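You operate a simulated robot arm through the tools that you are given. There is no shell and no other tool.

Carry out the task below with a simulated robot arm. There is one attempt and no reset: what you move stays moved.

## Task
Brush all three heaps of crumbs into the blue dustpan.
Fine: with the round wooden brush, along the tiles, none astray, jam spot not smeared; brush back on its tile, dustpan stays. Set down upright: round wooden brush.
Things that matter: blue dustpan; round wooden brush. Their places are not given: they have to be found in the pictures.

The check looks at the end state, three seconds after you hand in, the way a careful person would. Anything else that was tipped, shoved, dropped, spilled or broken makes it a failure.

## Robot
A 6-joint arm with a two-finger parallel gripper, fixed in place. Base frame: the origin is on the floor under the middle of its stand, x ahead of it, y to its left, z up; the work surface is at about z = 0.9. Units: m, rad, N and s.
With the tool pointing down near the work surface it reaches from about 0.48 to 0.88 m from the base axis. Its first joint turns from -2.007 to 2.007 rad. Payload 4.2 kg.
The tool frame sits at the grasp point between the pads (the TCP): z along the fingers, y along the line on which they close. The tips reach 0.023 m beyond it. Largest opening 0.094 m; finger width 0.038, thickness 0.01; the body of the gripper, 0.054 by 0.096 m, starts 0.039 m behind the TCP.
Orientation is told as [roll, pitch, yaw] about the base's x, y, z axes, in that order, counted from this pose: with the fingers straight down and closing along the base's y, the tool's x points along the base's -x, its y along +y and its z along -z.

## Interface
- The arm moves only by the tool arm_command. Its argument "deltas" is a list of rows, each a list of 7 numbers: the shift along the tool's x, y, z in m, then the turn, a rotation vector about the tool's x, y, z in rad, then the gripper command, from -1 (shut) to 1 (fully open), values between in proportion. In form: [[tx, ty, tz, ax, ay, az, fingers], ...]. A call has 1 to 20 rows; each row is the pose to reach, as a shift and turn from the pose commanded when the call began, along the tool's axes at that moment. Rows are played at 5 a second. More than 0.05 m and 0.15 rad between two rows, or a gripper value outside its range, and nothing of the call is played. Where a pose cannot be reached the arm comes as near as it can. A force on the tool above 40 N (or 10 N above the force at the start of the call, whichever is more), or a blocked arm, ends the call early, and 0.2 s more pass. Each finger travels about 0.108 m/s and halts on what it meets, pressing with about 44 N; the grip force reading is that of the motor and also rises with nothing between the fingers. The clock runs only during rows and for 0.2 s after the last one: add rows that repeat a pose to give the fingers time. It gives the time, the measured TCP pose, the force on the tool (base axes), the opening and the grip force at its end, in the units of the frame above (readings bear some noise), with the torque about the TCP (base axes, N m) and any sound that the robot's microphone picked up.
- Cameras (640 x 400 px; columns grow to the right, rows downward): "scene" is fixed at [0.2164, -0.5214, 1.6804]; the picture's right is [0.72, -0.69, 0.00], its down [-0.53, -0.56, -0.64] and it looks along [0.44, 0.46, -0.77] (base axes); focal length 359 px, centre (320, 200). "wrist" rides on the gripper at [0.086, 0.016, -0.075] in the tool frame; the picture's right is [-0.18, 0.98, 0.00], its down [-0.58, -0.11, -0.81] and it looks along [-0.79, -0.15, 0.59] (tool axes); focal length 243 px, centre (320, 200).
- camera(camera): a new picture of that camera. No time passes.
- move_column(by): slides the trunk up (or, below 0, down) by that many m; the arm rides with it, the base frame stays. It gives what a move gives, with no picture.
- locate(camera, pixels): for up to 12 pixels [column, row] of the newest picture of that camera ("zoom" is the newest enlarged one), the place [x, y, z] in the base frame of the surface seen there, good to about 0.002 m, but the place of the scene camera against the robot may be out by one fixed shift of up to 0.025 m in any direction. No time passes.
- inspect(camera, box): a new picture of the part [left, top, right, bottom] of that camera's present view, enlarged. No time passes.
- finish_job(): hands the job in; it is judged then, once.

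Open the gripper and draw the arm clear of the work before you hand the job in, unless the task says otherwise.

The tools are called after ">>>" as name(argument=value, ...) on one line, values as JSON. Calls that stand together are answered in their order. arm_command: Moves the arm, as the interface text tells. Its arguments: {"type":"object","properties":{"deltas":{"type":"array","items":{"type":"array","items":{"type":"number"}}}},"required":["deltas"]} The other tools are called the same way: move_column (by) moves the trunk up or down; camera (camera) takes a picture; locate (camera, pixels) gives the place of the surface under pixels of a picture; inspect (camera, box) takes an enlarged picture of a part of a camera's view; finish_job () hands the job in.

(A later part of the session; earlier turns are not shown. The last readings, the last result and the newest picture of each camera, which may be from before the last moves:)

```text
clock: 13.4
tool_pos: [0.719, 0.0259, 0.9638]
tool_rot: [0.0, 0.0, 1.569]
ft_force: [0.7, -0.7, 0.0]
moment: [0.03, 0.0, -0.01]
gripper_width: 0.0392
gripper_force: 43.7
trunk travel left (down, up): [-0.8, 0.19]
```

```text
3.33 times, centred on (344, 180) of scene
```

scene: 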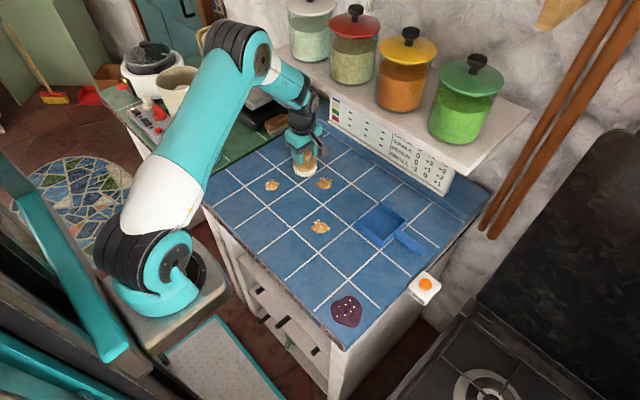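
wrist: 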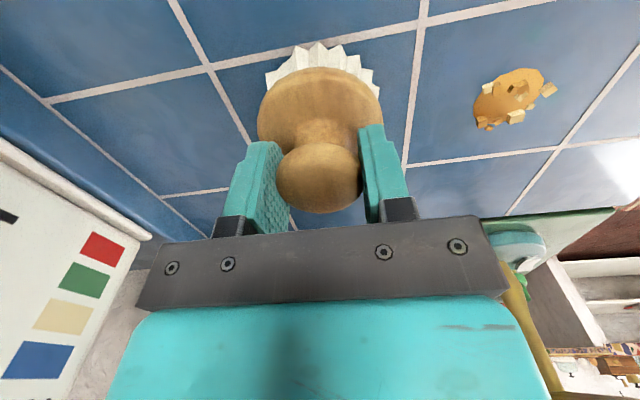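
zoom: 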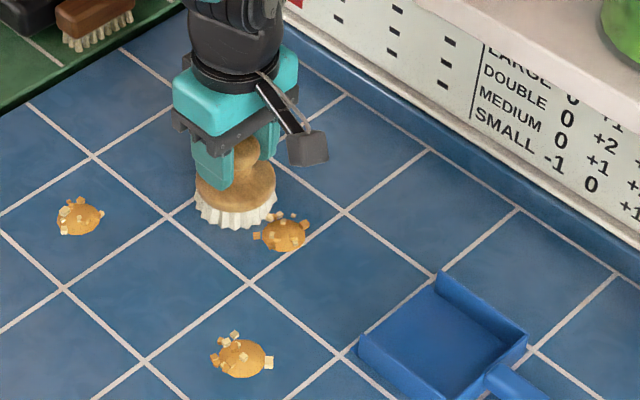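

The heap has moved with the brush: it is now at about (285,236) in the zoom. I locate it to see the lateral drift.

>>> inspect(camera="scene", box=[330, 165, 394, 205])

>>> locate(camera="scene", pixels=[[365, 190], [366, 191], [367, 189], [364, 192]])

>>> inspect(camera="scene", box=[336, 170, 400, 210])

```text
10.00 times, centred on (362, 185) of scene
```

zoom: 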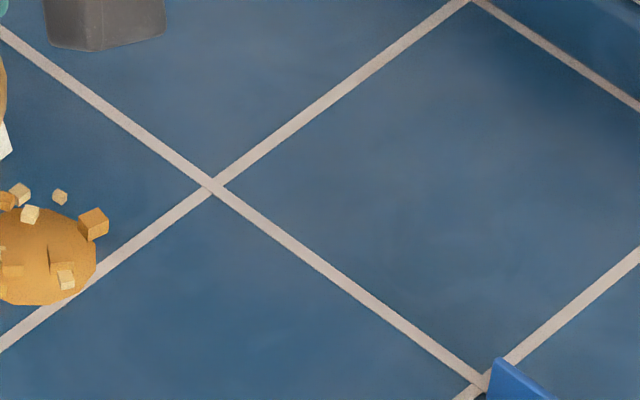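

```text
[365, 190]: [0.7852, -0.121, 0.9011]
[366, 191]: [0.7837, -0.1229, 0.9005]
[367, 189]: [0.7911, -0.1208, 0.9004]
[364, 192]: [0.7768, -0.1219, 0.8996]
```

```text
10.00 times, centred on (368, 190) of scene
```

zoom: 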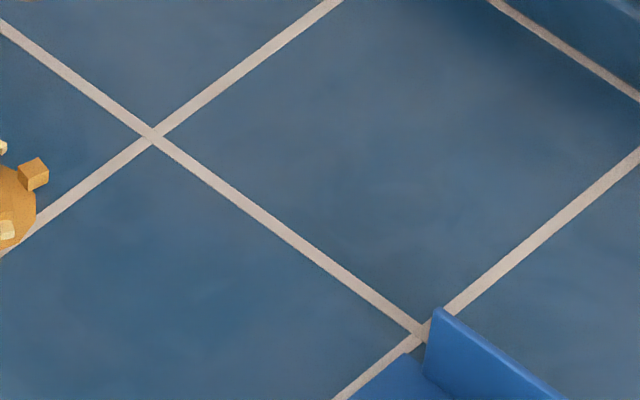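

The zoom was wider than asked, so the heap is really at scene pixel (334,191). I locate it there.

>>> inspect(camera="scene", box=[304, 165, 368, 205])

>>> locate(camera="zoom", pixels=[[300, 255], [300, 240], [300, 270], [240, 250], [350, 250], [300, 300], [300, 215], [170, 180]])

```text
10.00 times, centred on (336, 185) of scene
```

zoom: 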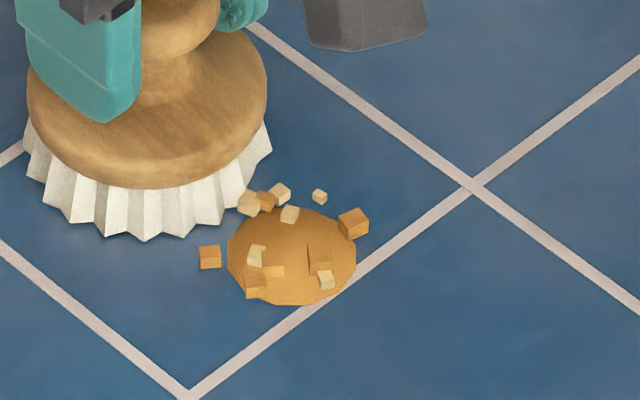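

```text
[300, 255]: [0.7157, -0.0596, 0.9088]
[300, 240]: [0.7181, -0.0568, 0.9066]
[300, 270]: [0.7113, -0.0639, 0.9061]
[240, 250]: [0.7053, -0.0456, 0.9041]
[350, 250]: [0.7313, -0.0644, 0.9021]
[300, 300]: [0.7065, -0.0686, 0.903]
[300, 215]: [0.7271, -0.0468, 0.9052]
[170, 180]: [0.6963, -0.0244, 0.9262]
```

Heap B moved straight, now near (0.720, -0.036). I nudge the brush x by +2 mm and continue the stroke another 5 cm.

>>> arm_command(deltas=[[0, -0.002, 0, 0, 0, 0, -1], [0.01, -0.002, 0, 0, 0, 0, -1], [0.02, -0.002, 0, 0, 0, 0, -1], [0.03, -0.002, 0, 0, 0, 0, -1], [0.04, -0.002, 0, 0, 0, 0, -1], [0.05, -0.002, 0, 0, 0, 0, -1], [0.05, -0.002, 0, 0, 0, 0, -1]])

>>> inspect(camera="scene", box=[316, 175, 396, 225])

>>> locate(camera="zoom", pixels=[[270, 200], [280, 210], [290, 220], [300, 230], [260, 230], [310, 200]])

```text
clock: 15.0
tool_pos: [0.7226, -0.0239, 0.9642]
tool_rot: [0.001, 0.0, 1.569]
ft_force: [-0.5, -0.2, -0.6]
moment: [-0.02, -0.04, 0.01]
gripper_width: 0.0391
gripper_force: 44.0
trunk travel left (down, up): [-0.8, 0.19]
```

```text
8.00 times, centred on (356, 200) of scene
```

zoom: 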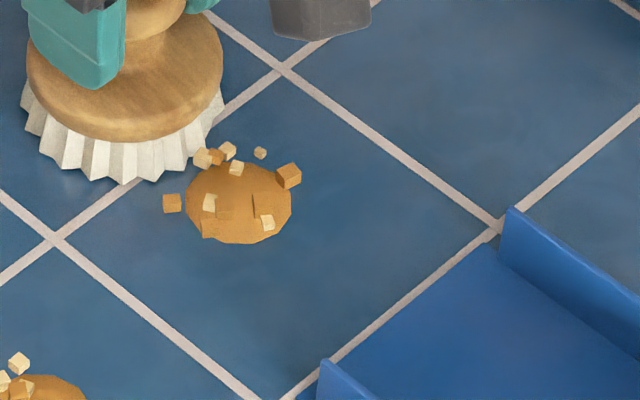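

```text
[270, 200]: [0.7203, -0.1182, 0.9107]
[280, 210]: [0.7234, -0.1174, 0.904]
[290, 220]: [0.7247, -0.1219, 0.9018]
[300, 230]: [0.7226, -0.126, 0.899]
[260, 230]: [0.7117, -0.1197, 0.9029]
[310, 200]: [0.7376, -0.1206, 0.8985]
```

Heap B is near (0.718, -0.085) in front of the mouth, brush at (0.722, -0.024). I push another 3.5 cm to bring it to the lip and check.

>>> arm_command(deltas=[[0.01, 0, 0, 0, 0, 0, -1], [0.02, 0, 0, 0, 0, 0, -1], [0.03, 0, 0, 0, 0, 0, -1], [0.035, 0, 0, 0, 0, 0, -1], [0.035, 0, 0, 0, 0, 0, -1]])

>>> inspect(camera="scene", box=[336, 180, 416, 230])

>>> locate(camera="zoom", pixels=[[200, 215], [210, 205], [190, 225], [225, 235], [160, 205], [260, 165], [230, 200], [340, 168], [352, 180], [165, 320]])

```text
clock: 16.2
tool_pos: [0.722, -0.06, 0.9641]
tool_rot: [0.0, -0.001, 1.569]
ft_force: [0.0, -0.2, -0.9]
moment: [0.01, 0.0, 0.01]
gripper_width: 0.0389
gripper_force: 43.9
trunk travel left (down, up): [-0.8, 0.19]
```

```text
8.00 times, centred on (376, 205) of scene
```

zoom: 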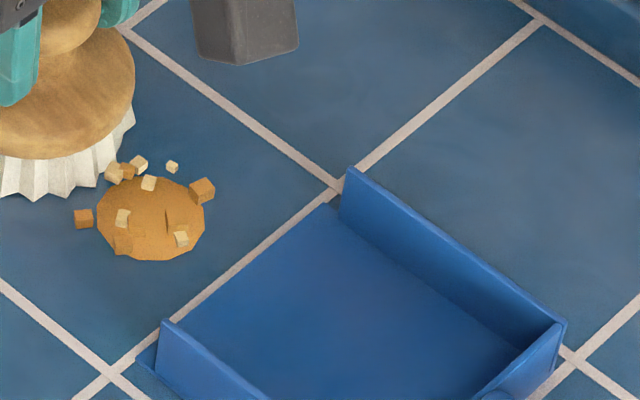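

```text
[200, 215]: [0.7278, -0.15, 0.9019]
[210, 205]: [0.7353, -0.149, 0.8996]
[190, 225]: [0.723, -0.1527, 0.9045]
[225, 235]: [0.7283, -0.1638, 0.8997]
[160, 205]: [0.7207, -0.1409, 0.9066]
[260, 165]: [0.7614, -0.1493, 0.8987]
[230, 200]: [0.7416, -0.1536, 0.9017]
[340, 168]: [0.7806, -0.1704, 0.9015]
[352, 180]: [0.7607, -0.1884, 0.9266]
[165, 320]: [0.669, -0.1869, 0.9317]
```

Heap B is centred on the mouth at about (0.719, -0.120) and the pan hasn't moved. I push 3 cm slowly over the lip and watch the pan's corner positions.

>>> arm_command(deltas=[[0.008, 0, 0, 0, 0, 0, -1], [0.016, 0, 0, 0, 0, 0, -1], [0.024, 0, 0, 0, 0, 0, -1], [0.03, 0, 0, 0, 0, 0, -1], [0.03, 0, 0, 0, 0, 0, -1]])

>>> inspect(camera="scene", box=[336, 180, 416, 230])

>>> locate(camera="zoom", pixels=[[352, 180], [165, 320], [215, 250], [230, 260], [200, 240], [240, 240]])

```text
clock: 17.4
tool_pos: [0.7213, -0.0891, 0.9639]
tool_rot: [-0.001, 0.001, 1.569]
ft_force: [0.8, 0.4, -0.4]
moment: [0.0, 0.02, -0.01]
gripper_width: 0.0391
gripper_force: 44.0
trunk travel left (down, up): [-0.8, 0.19]
```

```text
8.00 times, centred on (376, 205) of scene
```

zoom: 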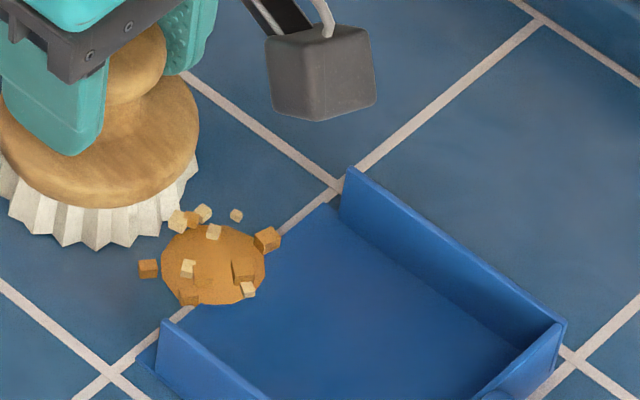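

```text
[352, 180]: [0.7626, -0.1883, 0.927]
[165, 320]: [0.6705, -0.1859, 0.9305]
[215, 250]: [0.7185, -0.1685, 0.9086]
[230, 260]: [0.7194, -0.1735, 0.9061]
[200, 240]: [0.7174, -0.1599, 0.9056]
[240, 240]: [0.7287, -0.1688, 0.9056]
```

Heap B rides over the lip without moving the pan. To leave room for the others I'll back off, shift the brush +2 cm in x, and push on so B goes toward the pan's left (-x) back corner, with the brush lifted 3 mm to clear the pan floor.

>>> arm_command(deltas=[[-0.01, 0, -0.003, 0, 0, 0, -1], [-0.01, -0.02, -0.003, 0, 0, 0, -1], [0, -0.02, -0.003, 0, 0, 0, -1], [0.008, -0.02, -0.003, 0, 0, 0, -1], [0.016, -0.02, -0.003, 0, 0, 0, -1], [0.024, -0.02, -0.003, 0, 0, 0, -1], [0.032, -0.02, -0.003, 0, 0, 0, -1], [0.032, -0.02, -0.003, 0, 0, 0, -1]])

>>> inspect(camera="scene", box=[336, 180, 416, 230])

>>> locate(camera="zoom", pixels=[[352, 180], [165, 320], [240, 290], [230, 280], [255, 300], [260, 280]])

```text
clock: 19.2
tool_pos: [0.7363, -0.1168, 0.9657]
tool_rot: [0.01, 0.001, 1.573]
ft_force: [0.8, 0.0, -1.2]
moment: [-0.02, 0.01, 0.0]
gripper_width: 0.039
gripper_force: 43.8
trunk travel left (down, up): [-0.8, 0.19]
```

```text
8.00 times, centred on (376, 205) of scene
```

zoom: 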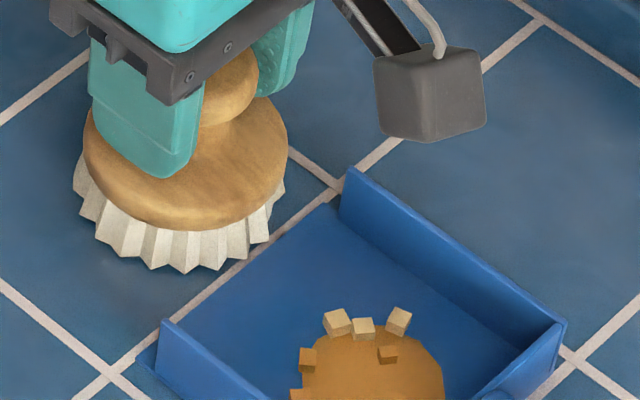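

```text
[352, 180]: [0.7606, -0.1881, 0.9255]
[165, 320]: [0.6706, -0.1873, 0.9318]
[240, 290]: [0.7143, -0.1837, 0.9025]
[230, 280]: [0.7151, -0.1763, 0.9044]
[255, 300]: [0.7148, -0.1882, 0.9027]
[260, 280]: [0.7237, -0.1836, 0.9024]
```

Heap B seems to have moved suddenly into the pan and looks different, and the measured pose is slightly off from commanded. I take a full look at the pan.

>>> camera(camera="scene")

>>> inspect(camera="scene", box=[336, 195, 432, 255])

>>> locate(camera="zoom", pixels=[[300, 220], [310, 190], [310, 250], [260, 220], [360, 220], [270, 165], [380, 240], [420, 190], [130, 180], [500, 190], [260, 270]])

>>> arm_command(deltas=[[0, 0, 0, 0, 0, 0, -1]])

```text
taken
```

scene: 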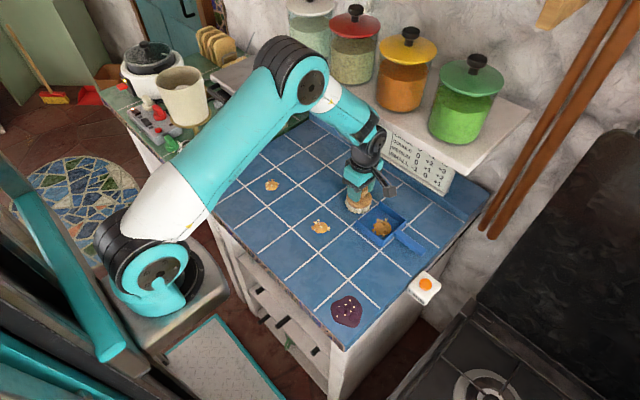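

```text
6.67 times, centred on (384, 225) of scene
```

zoom: 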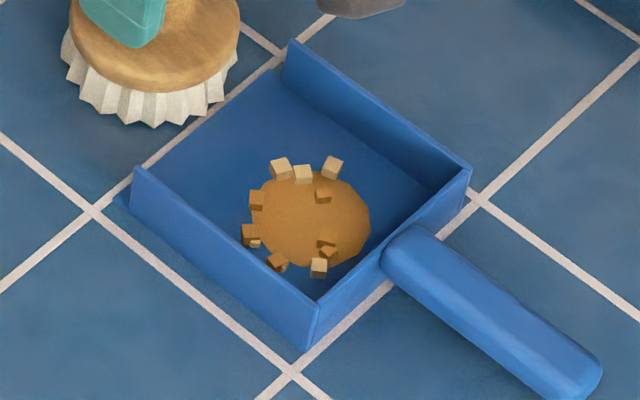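

```text
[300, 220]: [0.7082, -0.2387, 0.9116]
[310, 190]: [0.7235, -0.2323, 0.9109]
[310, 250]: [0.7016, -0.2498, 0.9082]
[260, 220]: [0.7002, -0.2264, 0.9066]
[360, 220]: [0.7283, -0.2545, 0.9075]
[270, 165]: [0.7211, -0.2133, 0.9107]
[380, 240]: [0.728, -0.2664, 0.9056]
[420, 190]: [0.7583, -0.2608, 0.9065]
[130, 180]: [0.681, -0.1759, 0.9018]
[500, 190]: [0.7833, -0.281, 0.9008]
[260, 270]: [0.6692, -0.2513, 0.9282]
```

```text
clock: 19.6
tool_pos: [0.7364, -0.1178, 0.9655]
tool_rot: [0.01, 0.002, 1.575]
ft_force: [-0.7, 0.2, -0.1]
moment: [0.02, 0.0, 0.02]
gripper_width: 0.0392
gripper_force: 43.9
trunk travel left (down, up): [-0.8, 0.19]
```

Heap B now lies in the pan as a gathered pile (x≈0.71, y≈-0.22), and the pan stayed put. But the arm holds a ~5 mm offset from the command, so I check whether any link is touching something near the shelf or the jars.

>>> inspect(camera="scene", box=[240, 20, 400, 120])

>>> locate(camera="scene", pixels=[[290, 60], [275, 45], [312, 85], [300, 110], [322, 95], [345, 110], [300, 40], [330, 70], [270, 75], [375, 130], [285, 100], [205, 135]])

>>> inspect(camera="scene", box=[320, 100, 440, 220])

>>> camera(camera="wrist")

```text
4.00 times, centred on (320, 70) of scene
```

zoom: 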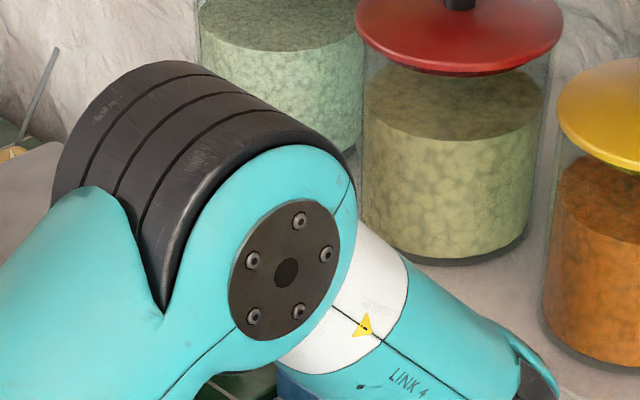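

```text
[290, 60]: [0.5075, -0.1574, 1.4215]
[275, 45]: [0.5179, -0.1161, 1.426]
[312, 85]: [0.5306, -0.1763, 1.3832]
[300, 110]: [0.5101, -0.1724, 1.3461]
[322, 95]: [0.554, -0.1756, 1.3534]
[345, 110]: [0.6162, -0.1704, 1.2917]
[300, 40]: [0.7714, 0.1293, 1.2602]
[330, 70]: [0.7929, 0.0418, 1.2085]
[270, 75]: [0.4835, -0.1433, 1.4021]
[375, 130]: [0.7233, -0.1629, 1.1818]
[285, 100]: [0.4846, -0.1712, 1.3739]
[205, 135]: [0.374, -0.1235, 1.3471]
```

```text
3.33 times, centred on (380, 160) of scene
```

zoom: 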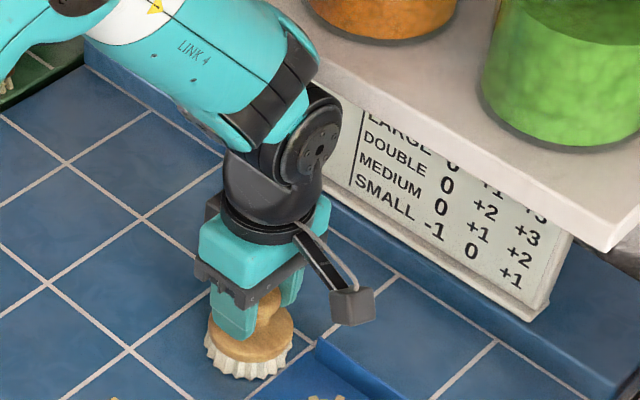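

```text
taken
```

wrist: 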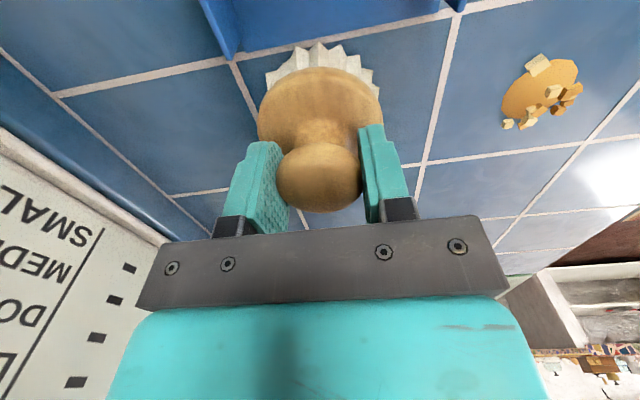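

The wrist's joint is right by the shelf's front edge (shelf and jars begin near x≈0.77 there), so the arm is probably leaning on the shelf at x=0.736. I back off to x≈0.715, y≈-0.08 and then measure the shelf edge.

>>> arm_command(deltas=[[-0.005, 0.01, 0, 0, 0, 0, -1], [-0.02, 0.02, -0.002, 0, 0, 0, -1], [-0.04, 0.028, -0.005, 0, 0, 0, -1], [-0.05, 0.04, -0.01, 0, 0, 0, -1], [-0.05, 0.04, -0.01, 0, 0, 0, -1]])

>>> camera(camera="scene")

>>> locate(camera="scene", pixels=[[400, 115], [440, 150], [470, 168], [475, 160], [450, 140], [410, 110], [385, 95], [430, 145], [525, 108], [527, 101], [270, 55], [280, 70]])

>>> inspect(camera="scene", box=[250, 30, 410, 130])

```text
clock: 20.8
tool_pos: [0.7022, -0.0708, 0.9761]
tool_rot: [0.0, 0.001, 1.569]
ft_force: [0.3, -0.8, -0.7]
moment: [0.03, -0.01, 0.02]
gripper_width: 0.039
gripper_force: 44.3
trunk travel left (down, up): [-0.8, 0.19]
```

```text
taken
```

scene: 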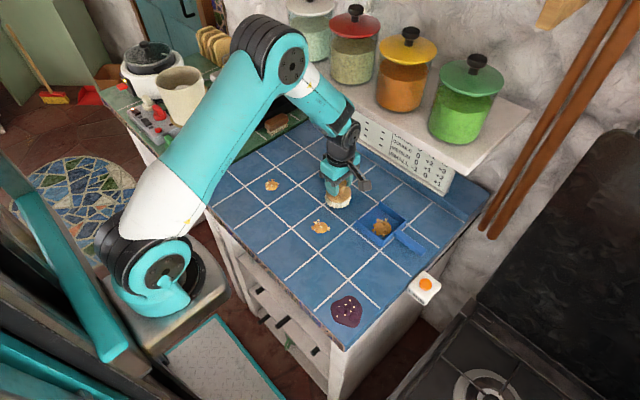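

```text
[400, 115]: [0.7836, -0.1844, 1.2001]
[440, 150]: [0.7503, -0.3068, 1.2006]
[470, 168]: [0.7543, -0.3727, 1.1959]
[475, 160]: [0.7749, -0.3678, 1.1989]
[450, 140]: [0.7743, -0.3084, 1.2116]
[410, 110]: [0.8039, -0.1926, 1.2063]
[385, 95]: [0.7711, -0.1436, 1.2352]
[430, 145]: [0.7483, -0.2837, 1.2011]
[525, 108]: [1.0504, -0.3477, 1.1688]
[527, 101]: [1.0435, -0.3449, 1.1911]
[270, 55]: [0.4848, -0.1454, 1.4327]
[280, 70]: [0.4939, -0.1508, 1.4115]
```

```text
4.00 times, centred on (330, 80) of scene
```

zoom: 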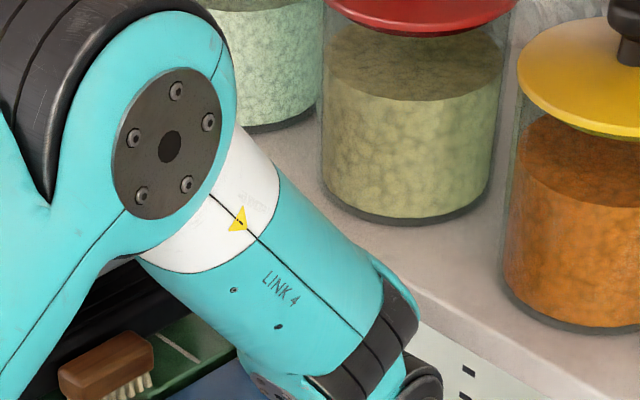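

That was the shelf: its front edge is at x≈0.753, z≈1.17–1.20, and the offset vanished on backing off; I'll keep x ≤ 0.725 from now on. Heap B counts as in the pan. Next I zoom in on heap C for its centre.

>>> inspect(camera="scene", box=[304, 215, 336, 235])

>>> locate(camera="zoom", pixels=[[222, 240], [438, 240], [330, 328], [330, 155], [330, 240], [180, 235], [478, 280], [300, 110], [213, 160], [205, 280]])

>>> inspect(camera="scene", box=[336, 195, 432, 255])

>>> locate(camera="zoom", pixels=[[290, 45], [140, 172], [462, 170], [310, 345], [95, 208], [475, 195]])

```text
16.00 times, centred on (320, 225) of scene
```

zoom: 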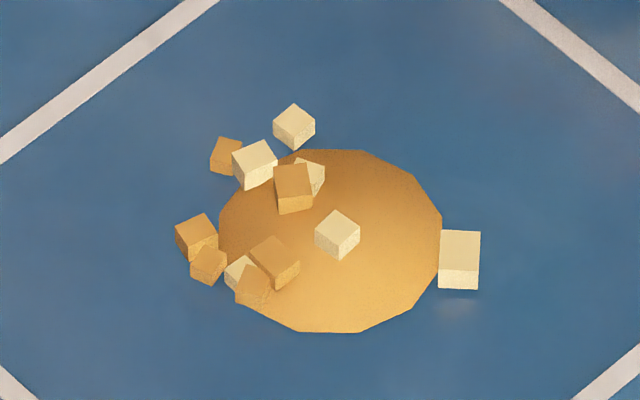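

```text
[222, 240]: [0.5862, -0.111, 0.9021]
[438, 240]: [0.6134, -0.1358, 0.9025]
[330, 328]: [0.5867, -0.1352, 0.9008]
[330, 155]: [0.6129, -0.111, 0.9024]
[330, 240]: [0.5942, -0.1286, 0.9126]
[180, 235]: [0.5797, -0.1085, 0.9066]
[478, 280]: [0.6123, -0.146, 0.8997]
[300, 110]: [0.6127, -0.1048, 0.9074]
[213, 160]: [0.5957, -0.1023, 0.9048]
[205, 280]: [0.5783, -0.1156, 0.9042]
```

```text
6.67 times, centred on (384, 225) of scene
```

zoom: 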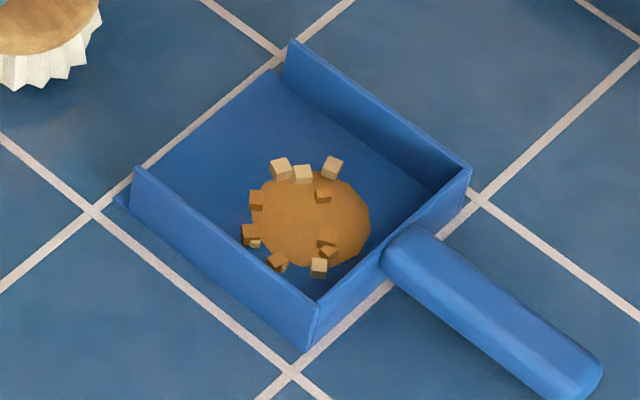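

```text
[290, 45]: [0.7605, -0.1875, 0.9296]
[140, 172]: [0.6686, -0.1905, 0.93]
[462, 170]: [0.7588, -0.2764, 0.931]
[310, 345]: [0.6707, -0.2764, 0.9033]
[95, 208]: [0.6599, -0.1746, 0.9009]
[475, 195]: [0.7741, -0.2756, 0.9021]
```

Heap C's centre is (0.604, -0.101); the pan's corners match their earlier places. I carry the brush over to (0.525, -0.103), on the -x side of heap C, and lower it.

>>> arm_command(deltas=[[0, 0, -0.035, 0, 0, 0, -1], [0.006, 0.035, -0.035, 0, 0, 0, -1], [0.012, 0.07, -0.035, 0, 0, 0, -1], [0.019, 0.106, -0.035, 0, 0, 0, -1], [0.025, 0.141, -0.035, 0, 0, 0, -1], [0.031, 0.1765, -0.035, 0, 0, 0, -1], [0.031, 0.1765, -0.005, 0, 0, 0, -1], [0.031, 0.1765, 0.01, 0, 0, 0, -1], [0.031, 0.1765, 0.01, 0, 0, 0, -1]])

>>> inspect(camera="scene", box=[260, 160, 388, 240])

>>> camera(camera="wrist")

```text
clock: 22.8
tool_pos: [0.525, -0.1009, 0.966]
tool_rot: [0.001, 0.0, 1.571]
ft_force: [0.2, 0.1, -1.0]
moment: [-0.02, 0.01, 0.0]
gripper_width: 0.0392
gripper_force: 43.3
trunk travel left (down, up): [-0.8, 0.19]
```

```text
5.00 times, centred on (324, 200) of scene
```

zoom: 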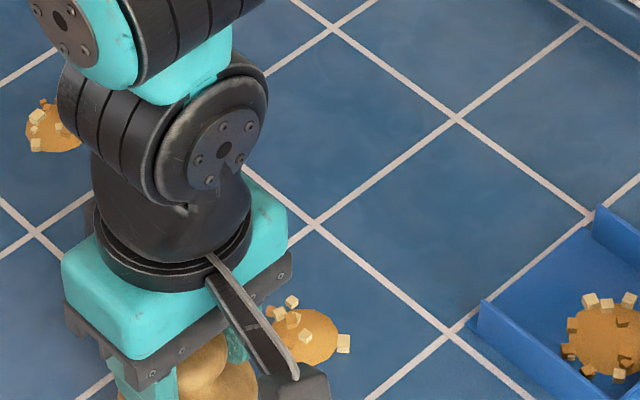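

```text
taken
```

wrist: 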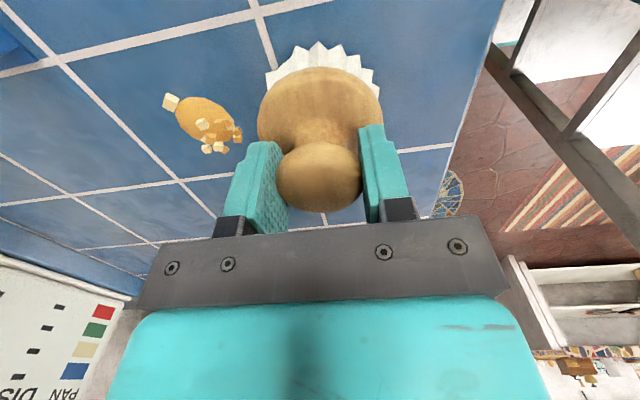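

The wrist view shows heap C at (203,120), just on the +x side of the brush. I locate its outline there to confirm its y before pushing.

>>> inspect(camera="wrist", box=[140, 70, 268, 150])

>>> locate(camera="zoom", pixels=[[180, 190], [440, 330], [330, 250], [290, 150], [400, 180], [220, 290], [150, 160], [420, 250], [310, 130], [350, 340]])

```text
5.00 times, centred on (204, 110) of wrist
```

zoom: 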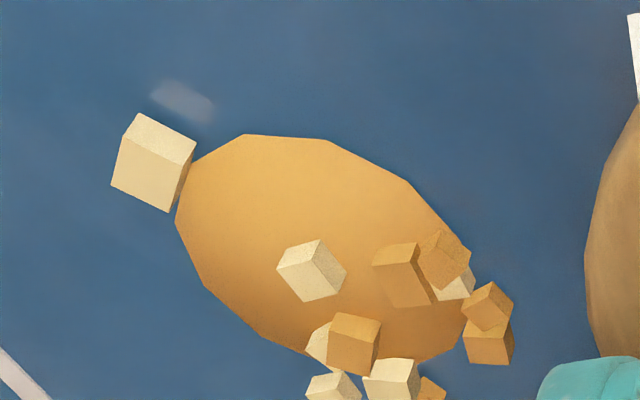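

```text
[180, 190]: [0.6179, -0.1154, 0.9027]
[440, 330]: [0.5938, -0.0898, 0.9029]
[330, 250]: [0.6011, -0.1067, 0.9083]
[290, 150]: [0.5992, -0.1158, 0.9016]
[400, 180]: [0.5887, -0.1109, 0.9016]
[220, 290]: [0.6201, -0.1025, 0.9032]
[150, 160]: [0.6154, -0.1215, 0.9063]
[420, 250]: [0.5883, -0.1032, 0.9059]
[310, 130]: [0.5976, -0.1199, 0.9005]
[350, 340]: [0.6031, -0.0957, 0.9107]
```

Heap C's centre is confirmed at (0.604, -0.101), aligned with the brush. I lower 3 mm and push toward +x by about 6 cm.

>>> arm_command(deltas=[[0, 0, 0.003, 0, 0, 0, -1], [0, -0.012, 0.003, 0, 0, 0, -1], [0, -0.022, 0.003, 0, 0, 0, -1], [0, -0.032, 0.003, 0, 0, 0, -1], [0, -0.042, 0.003, 0, 0, 0, -1], [0, -0.052, 0.003, 0, 0, 0, -1], [0, -0.06, 0.003, 0, 0, 0, -1], [0, -0.06, 0.003, 0, 0, 0, -1]])

>>> camera(camera="wrist")

>>> inspect(camera="wrist", box=[140, 50, 268, 130])

>>> inspect(camera="scene", box=[290, 170, 418, 250])

```text
clock: 24.6
tool_pos: [0.5855, -0.1026, 0.9643]
tool_rot: [-0.001, -0.001, 1.572]
ft_force: [-0.4, -0.1, -0.2]
moment: [0.01, 0.0, 0.02]
gripper_width: 0.0392
gripper_force: 43.8
trunk travel left (down, up): [-0.8, 0.19]
```

```text
taken
```

wrist: 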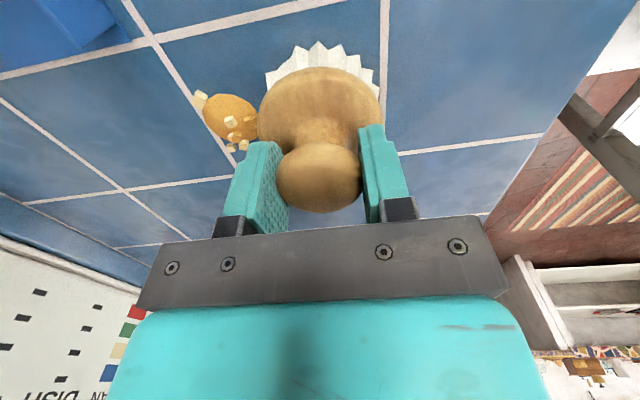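

```text
5.00 times, centred on (204, 90) of wrist
```

zoom: 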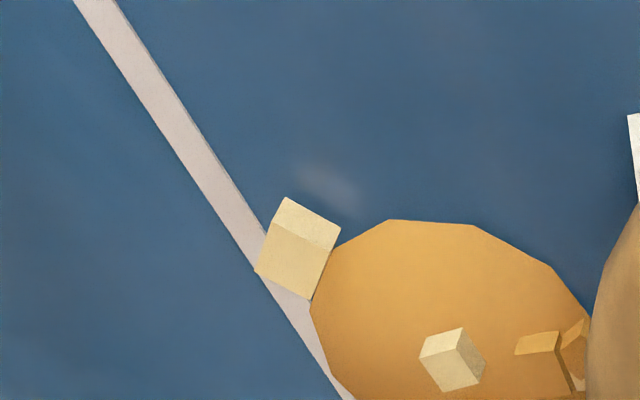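

```text
5.00 times, centred on (354, 210) of scene
```

zoom: 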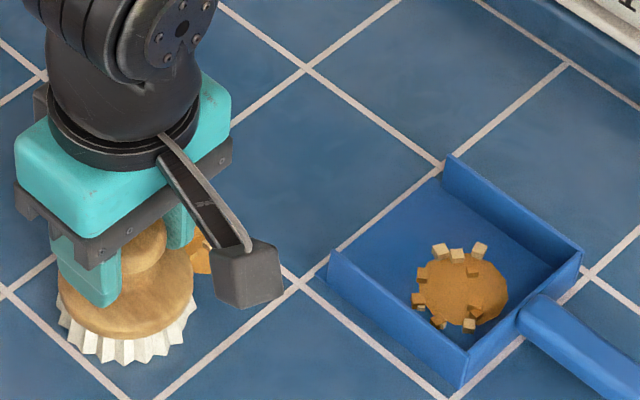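

Heap C moved with the brush to about (230,115) in the wrist view. I measure its outline there for lateral drift.

>>> inspect(camera="wrist", box=[180, 80, 276, 160])

>>> locate(camera="zoom", pixels=[[185, 120], [250, 75], [320, 80], [190, 170], [240, 250], [380, 120], [290, 150], [150, 60], [300, 230], [390, 200]])

```text
5.00 times, centred on (228, 120) of wrist
```

zoom: 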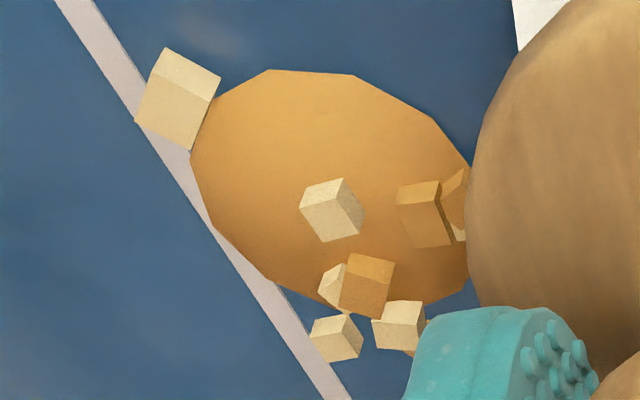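

```text
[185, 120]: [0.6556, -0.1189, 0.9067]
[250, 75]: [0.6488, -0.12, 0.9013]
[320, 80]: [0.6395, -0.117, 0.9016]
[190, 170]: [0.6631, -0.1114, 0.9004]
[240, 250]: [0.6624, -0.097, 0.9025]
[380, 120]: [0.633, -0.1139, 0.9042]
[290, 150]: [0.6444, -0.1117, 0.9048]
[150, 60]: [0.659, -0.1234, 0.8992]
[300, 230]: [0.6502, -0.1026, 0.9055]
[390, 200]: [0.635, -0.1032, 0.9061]
```

Heap C is now near (0.645, -0.102), still aligned with the brush. I continue +x another 4 cm.

>>> arm_command(deltas=[[0, -0.01, 0, 0, 0, 0, -1], [0, -0.02, 0, 0, 0, 0, -1], [0, -0.03, 0, 0, 0, 0, -1], [0, -0.04, 0, 0, 0, 0, -1], [0, -0.04, 0, 0, 0, 0, -1]])

>>> camera(camera="wrist")

>>> inspect(camera="wrist", box=[180, 70, 276, 150])

>>> locate(camera="zoom", pixels=[[200, 170], [250, 120], [270, 130], [320, 130], [200, 220], [240, 300], [380, 170], [290, 200]])

>>> inspect(camera="scene", box=[310, 170, 438, 250])

```text
clock: 25.8
tool_pos: [0.6247, -0.1024, 0.9637]
tool_rot: [-0.003, -0.001, 1.57]
ft_force: [0.3, 1.2, 0.0]
moment: [-0.01, 0.0, 0.01]
gripper_width: 0.0391
gripper_force: 43.6
trunk travel left (down, up): [-0.8, 0.19]
```

```text
taken
```

wrist: 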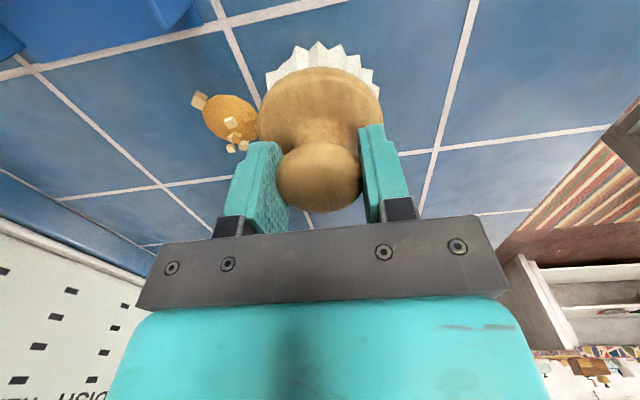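

```text
5.00 times, centred on (228, 110) of wrist
```

zoom: 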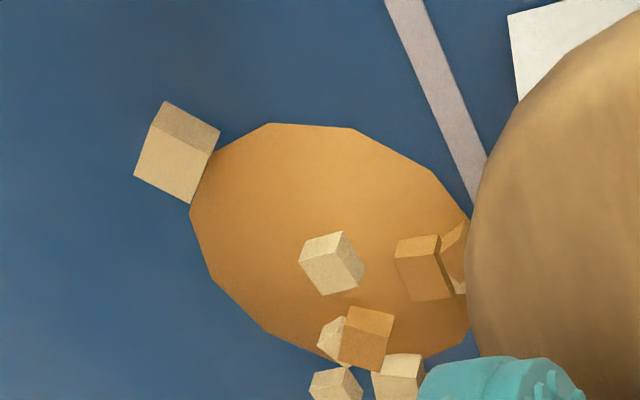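

```text
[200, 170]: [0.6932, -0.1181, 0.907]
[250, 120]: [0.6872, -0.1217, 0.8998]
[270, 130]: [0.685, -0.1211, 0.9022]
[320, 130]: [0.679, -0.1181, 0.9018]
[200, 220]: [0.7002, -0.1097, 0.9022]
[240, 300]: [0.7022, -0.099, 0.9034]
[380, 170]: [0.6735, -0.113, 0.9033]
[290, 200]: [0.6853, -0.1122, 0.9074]
```

```text
5.00 times, centred on (374, 210) of scene
```

zoom: 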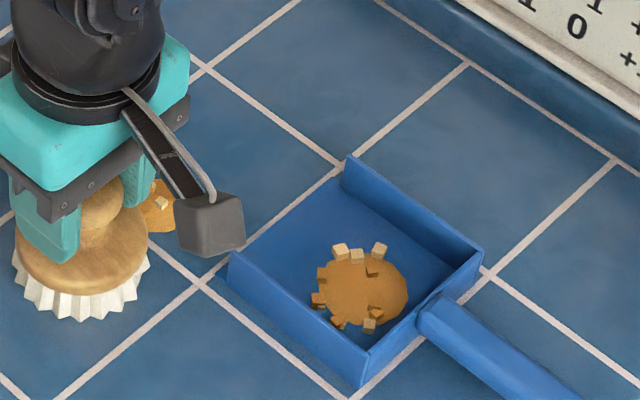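

The heap keeps the same place relative to the brush, now near (0.685, -0.102). I push another 3.5 cm so it sits opposite the pan mouth at x≈0.72.

>>> arm_command(deltas=[[0, -0.01, 0, 0, 0, 0, -1], [0, -0.02, 0, 0, 0, 0, -1], [0, -0.03, 0, 0, 0, 0, -1], [0, -0.035, 0, 0, 0, 0, -1], [0, -0.035, 0, 0, 0, 0, -1]])

>>> camera(camera="wrist")

>>> inspect(camera="wrist", box=[180, 70, 276, 150])

>>> locate(camera="zoom", pixels=[[200, 170], [250, 120], [270, 130], [320, 130], [200, 220], [240, 300], [380, 170], [290, 200]])

>>> inspect(camera="scene", box=[310, 170, 438, 250])

```text
clock: 27.0
tool_pos: [0.6599, -0.1022, 0.9647]
tool_rot: [0.0, 0.0, 1.57]
ft_force: [0.2, 0.5, -1.3]
moment: [0.01, 0.04, -0.02]
gripper_width: 0.0391
gripper_force: 44.0
trunk travel left (down, up): [-0.8, 0.19]
```

```text
taken
```

wrist: 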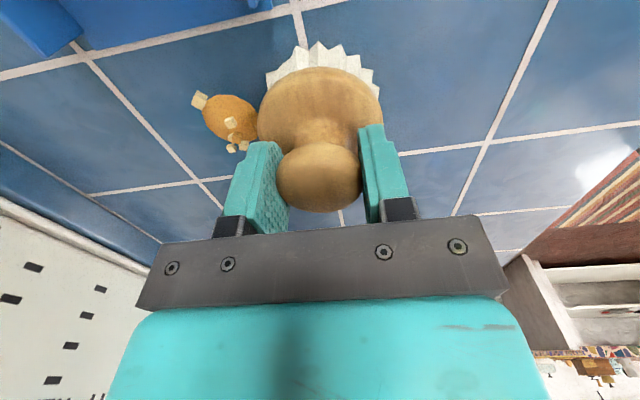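

```text
5.00 times, centred on (228, 110) of wrist
```

zoom: 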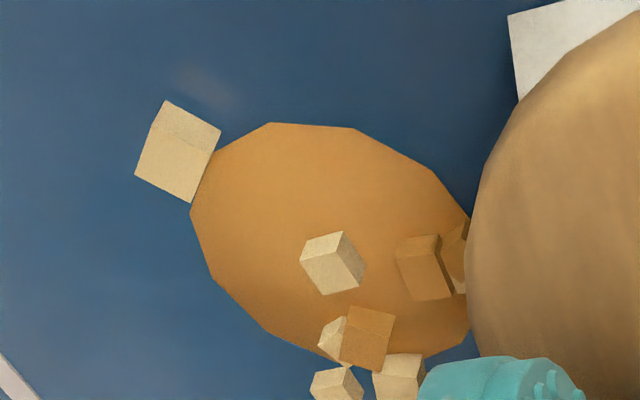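

```text
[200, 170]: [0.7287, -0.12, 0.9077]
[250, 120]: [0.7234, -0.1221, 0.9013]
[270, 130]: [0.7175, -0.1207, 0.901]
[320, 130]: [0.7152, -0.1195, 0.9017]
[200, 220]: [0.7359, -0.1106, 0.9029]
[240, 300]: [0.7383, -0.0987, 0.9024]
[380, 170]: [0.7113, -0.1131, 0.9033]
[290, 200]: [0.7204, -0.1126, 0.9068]
```

```text
5.00 times, centred on (374, 210) of scene
```

zoom: 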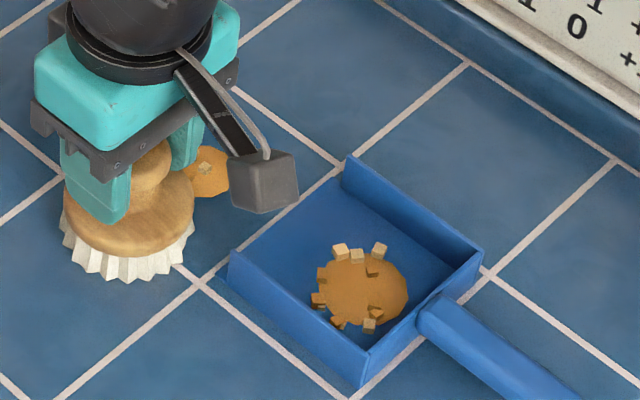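

Heap C is at (0.720, -0.102), opposite the mouth. I back off, lift, go round to its +y side at (0.720, -0.015) and lower.

>>> arm_command(deltas=[[0, 0.012, 0, 0, 0, 0, -1], [0, 0.015, -0.03, 0, 0, 0, -1], [-0.02, 0.01, -0.04, 0, 0, 0, -1], [-0.055, -0.02, -0.04, 0, 0, 0, -1], [-0.088, -0.05, -0.04, 0, 0, 0, -1], [-0.088, -0.0605, -0.04, 0, 0, 0, -1], [-0.088, -0.0605, -0.015, 0, 0, 0, -1], [-0.088, -0.0605, -0.003, 0, 0, 0, -1], [-0.088, -0.0605, -0.003, 0, 0, 0, -1]])

>>> inspect(camera="scene", box=[310, 160, 406, 220])

>>> locate(camera="zoom", pixels=[[270, 250], [290, 250], [310, 270], [250, 240], [330, 240]])

```text
clock: 29.0
tool_pos: [0.7217, -0.0142, 0.9674]
tool_rot: [-0.001, 0.0, 1.571]
ft_force: [-0.3, -0.5, -0.2]
moment: [-0.01, 0.01, 0.0]
gripper_width: 0.0392
gripper_force: 43.8
trunk travel left (down, up): [-0.8, 0.19]
```

```text
6.67 times, centred on (358, 190) of scene
```

zoom: 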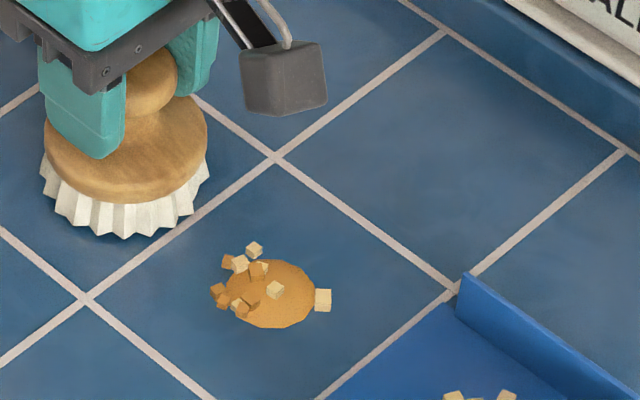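

```text
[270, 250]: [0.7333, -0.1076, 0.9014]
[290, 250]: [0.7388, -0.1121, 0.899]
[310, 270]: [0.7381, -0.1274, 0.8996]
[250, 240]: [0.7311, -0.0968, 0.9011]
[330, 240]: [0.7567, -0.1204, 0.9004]
```

Heap C sits at (272,294) in this zoom; I locate its outline to align the brush in x for the final push.

>>> locate(camera="zoom", pixels=[[231, 300], [312, 290], [275, 264], [270, 325], [272, 294]])

```text
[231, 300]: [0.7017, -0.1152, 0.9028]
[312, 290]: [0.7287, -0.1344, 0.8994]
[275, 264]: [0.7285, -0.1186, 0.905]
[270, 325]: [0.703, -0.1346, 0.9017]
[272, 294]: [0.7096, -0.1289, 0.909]
```

The heap's centre is (0.720, -0.103), aligned with the brush at x≈0.721. I lower 3 mm and push toward -y by 6 cm.

>>> arm_command(deltas=[[0, 0, 0.003, 0, 0, 0, -1], [0.012, 0, 0.003, 0, 0, 0, -1], [0.022, 0, 0.003, 0, 0, 0, -1], [0.032, 0, 0.003, 0, 0, 0, -1], [0.042, 0, 0.003, 0, 0, 0, -1], [0.052, 0, 0.003, 0, 0, 0, -1], [0.06, 0, 0.003, 0, 0, 0, -1], [0.06, 0, 0.003, 0, 0, 0, -1]])

>>> inspect(camera="scene", box=[330, 175, 426, 235])

```text
clock: 30.8
tool_pos: [0.7207, -0.074, 0.9641]
tool_rot: [0.001, 0.001, 1.571]
ft_force: [0.6, -0.1, -1.1]
moment: [0.04, 0.0, 0.01]
gripper_width: 0.0389
gripper_force: 44.1
trunk travel left (down, up): [-0.8, 0.19]
```

```text
6.67 times, centred on (378, 205) of scene
```

zoom: 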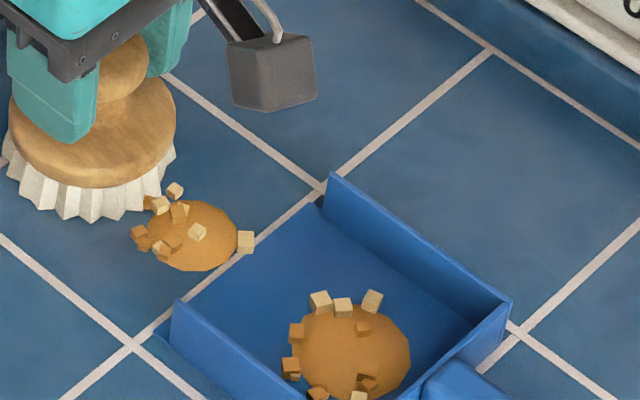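

Heap C is at the lip, about (192,236) in the zoom. I check its x before the final push.

>>> locate(camera="zoom", pixels=[[152, 240], [234, 235], [195, 205], [190, 268], [178, 302], [330, 178]])

```text
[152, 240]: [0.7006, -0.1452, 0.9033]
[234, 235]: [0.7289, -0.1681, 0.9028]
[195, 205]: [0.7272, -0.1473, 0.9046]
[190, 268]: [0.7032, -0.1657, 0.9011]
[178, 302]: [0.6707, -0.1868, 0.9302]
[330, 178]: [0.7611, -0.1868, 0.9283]
```

Heap C is centred at (0.7195, -0.134). I continue the push over the lip with the brush rising 3 mm as it nears the pan.

>>> arm_command(deltas=[[0.008, 0, 0, 0, 0, 0, -1], [0.016, 0, -0.001, 0, 0, 0, -1], [0.024, 0, -0.002, 0, 0, 0, -1], [0.032, 0, -0.003, 0, 0, 0, -1], [0.038, 0, -0.003, 0, 0, 0, -1], [0.038, 0, -0.003, 0, 0, 0, -1]])

>>> inspect(camera="scene", box=[330, 175, 426, 235])

>>> locate(camera="zoom", pixels=[[178, 302], [330, 178], [505, 305], [345, 340]])

```text
clock: 32.2
tool_pos: [0.7199, -0.1128, 0.9668]
tool_rot: [0.0, -0.001, 1.57]
ft_force: [0.3, 0.8, -0.2]
moment: [0.04, 0.0, 0.06]
gripper_width: 0.0391
gripper_force: 44.4
trunk travel left (down, up): [-0.8, 0.19]
```

```text
6.67 times, centred on (378, 205) of scene
```

zoom: 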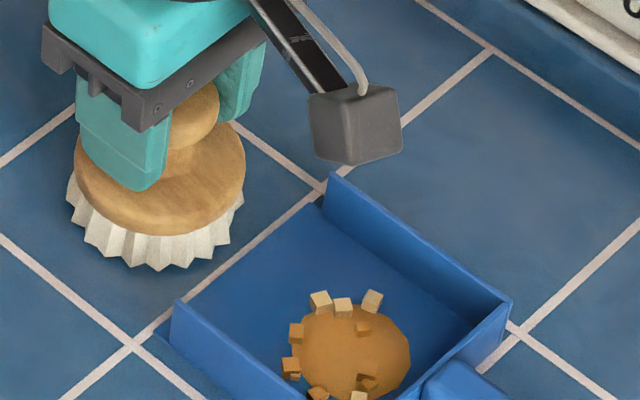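

```text
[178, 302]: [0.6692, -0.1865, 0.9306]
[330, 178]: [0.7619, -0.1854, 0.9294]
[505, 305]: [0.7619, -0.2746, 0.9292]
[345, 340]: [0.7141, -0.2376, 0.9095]
```

Heap C has joined the pile in the pan, and the pan corners are unchanged. I retreat, lift and carry the brush to (0.515, 0.100), on the -x side of heap A, staying high for now.

>>> arm_command(deltas=[[-0.02, 0, 0, 0, 0, 0, -1], [-0.03, 0, -0.03, 0, 0, 0, -1], [-0.05, 0.02, -0.05, 0, 0, 0, -1], [-0.08, 0.05, -0.05, 0, 0, 0, -1], [-0.11, 0.085, -0.05, 0, 0, 0, -1], [-0.14, 0.12, -0.05, 0, 0, 0, -1], [-0.17, 0.155, -0.05, 0, 0, 0, -1], [-0.195, 0.185, -0.05, 0, 0, 0, -1], [-0.213, 0.2055, -0.05, 0, 0, 0, -1], [-0.213, 0.2055, -0.05, 0, 0, 0, -1]])

>>> camera(camera="scene")

>>> camera(camera="wrist")

>>> inspect(camera="scene", box=[300, 160, 428, 260])

```text
clock: 34.4
tool_pos: [0.5159, 0.1013, 1.0161]
tool_rot: [0.0, 0.0, 1.57]
ft_force: [0.1, 0.7, -1.2]
moment: [-0.01, 0.04, 0.08]
gripper_width: 0.0394
gripper_force: 44.0
trunk travel left (down, up): [-0.8, 0.19]
```

```text
taken
```

scene: 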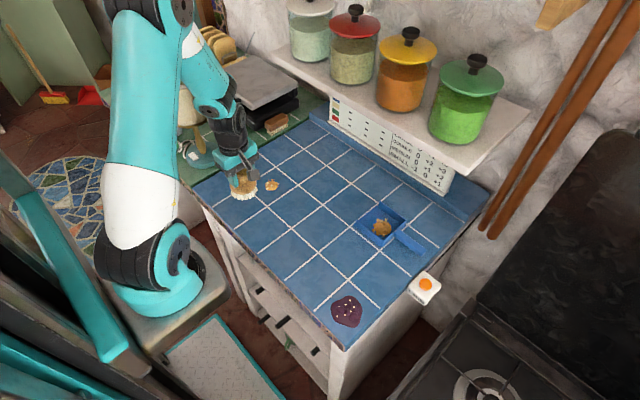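

```text
taken
```

wrist: 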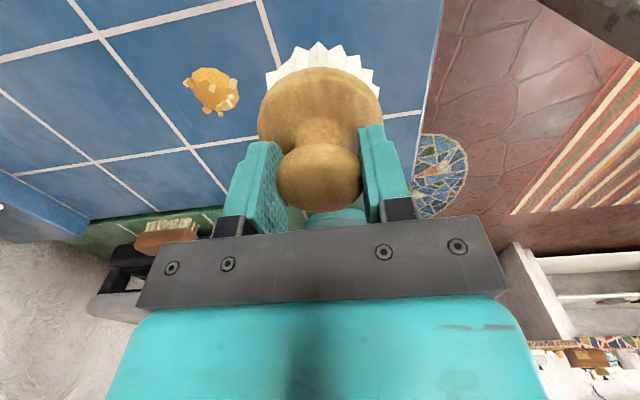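

```text
4.00 times, centred on (364, 210) of scene
```

zoom: 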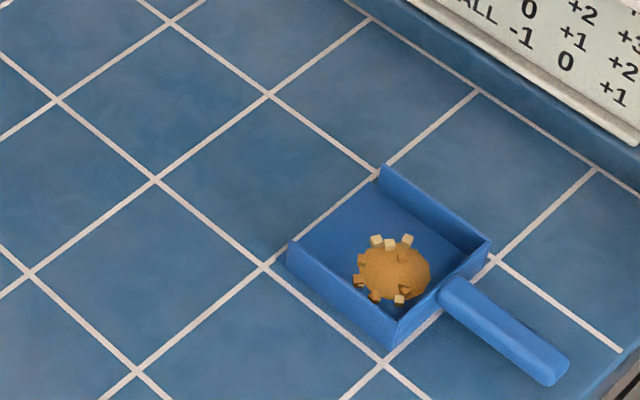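

The tiles are clean where B and C were, with one pile in the pan. Now I measure heap A at (212,92) in the wrist view.

>>> inspect(camera="wrist", box=[170, 50, 266, 130])

>>> inspect(camera="scene", box=[256, 175, 288, 195])

>>> locate(camera="zoom", pixels=[[213, 220], [408, 215], [330, 142], [310, 282], [310, 215]])

```text
5.00 times, centred on (218, 90) of wrist
```

zoom: 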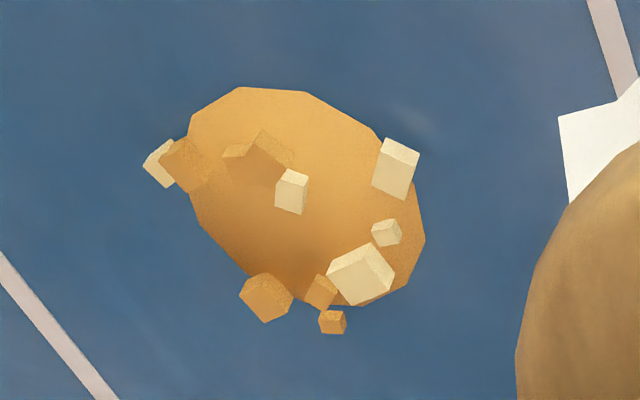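

```text
16.00 times, centred on (272, 185) of scene
```

zoom: 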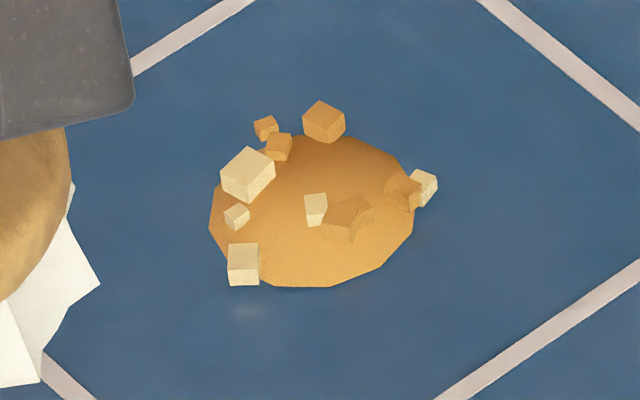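

```text
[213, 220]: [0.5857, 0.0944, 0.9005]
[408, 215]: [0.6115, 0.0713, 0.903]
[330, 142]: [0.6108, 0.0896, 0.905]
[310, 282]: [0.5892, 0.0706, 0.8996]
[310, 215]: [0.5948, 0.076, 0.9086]
```

The scene outline gives A's centre as about (0.6035, 0.104). I double-check with the wrist outline.

>>> inspect(camera="wrist", box=[170, 50, 266, 130])

>>> locate(camera="zoom", pixels=[[195, 120], [270, 92], [420, 240], [345, 302], [205, 225], [250, 270], [370, 130], [300, 200], [240, 92], [405, 285]])

```text
5.00 times, centred on (218, 90) of wrist
```

zoom: 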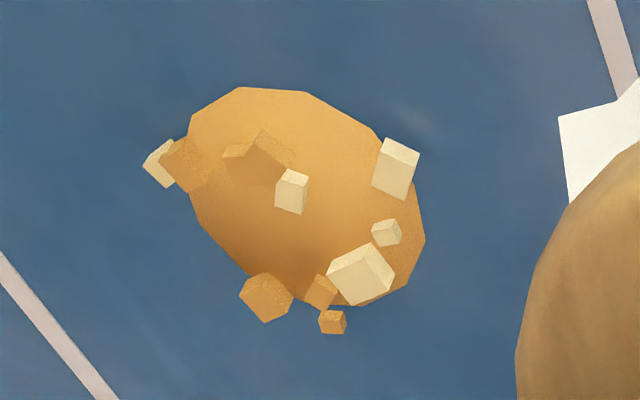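

```text
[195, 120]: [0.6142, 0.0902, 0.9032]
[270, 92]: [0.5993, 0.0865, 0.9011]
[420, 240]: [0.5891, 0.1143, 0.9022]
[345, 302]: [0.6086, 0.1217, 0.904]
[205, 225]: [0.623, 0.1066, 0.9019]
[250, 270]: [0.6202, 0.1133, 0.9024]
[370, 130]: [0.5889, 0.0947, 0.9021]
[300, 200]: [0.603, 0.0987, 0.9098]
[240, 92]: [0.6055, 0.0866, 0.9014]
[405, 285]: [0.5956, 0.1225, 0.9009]
```

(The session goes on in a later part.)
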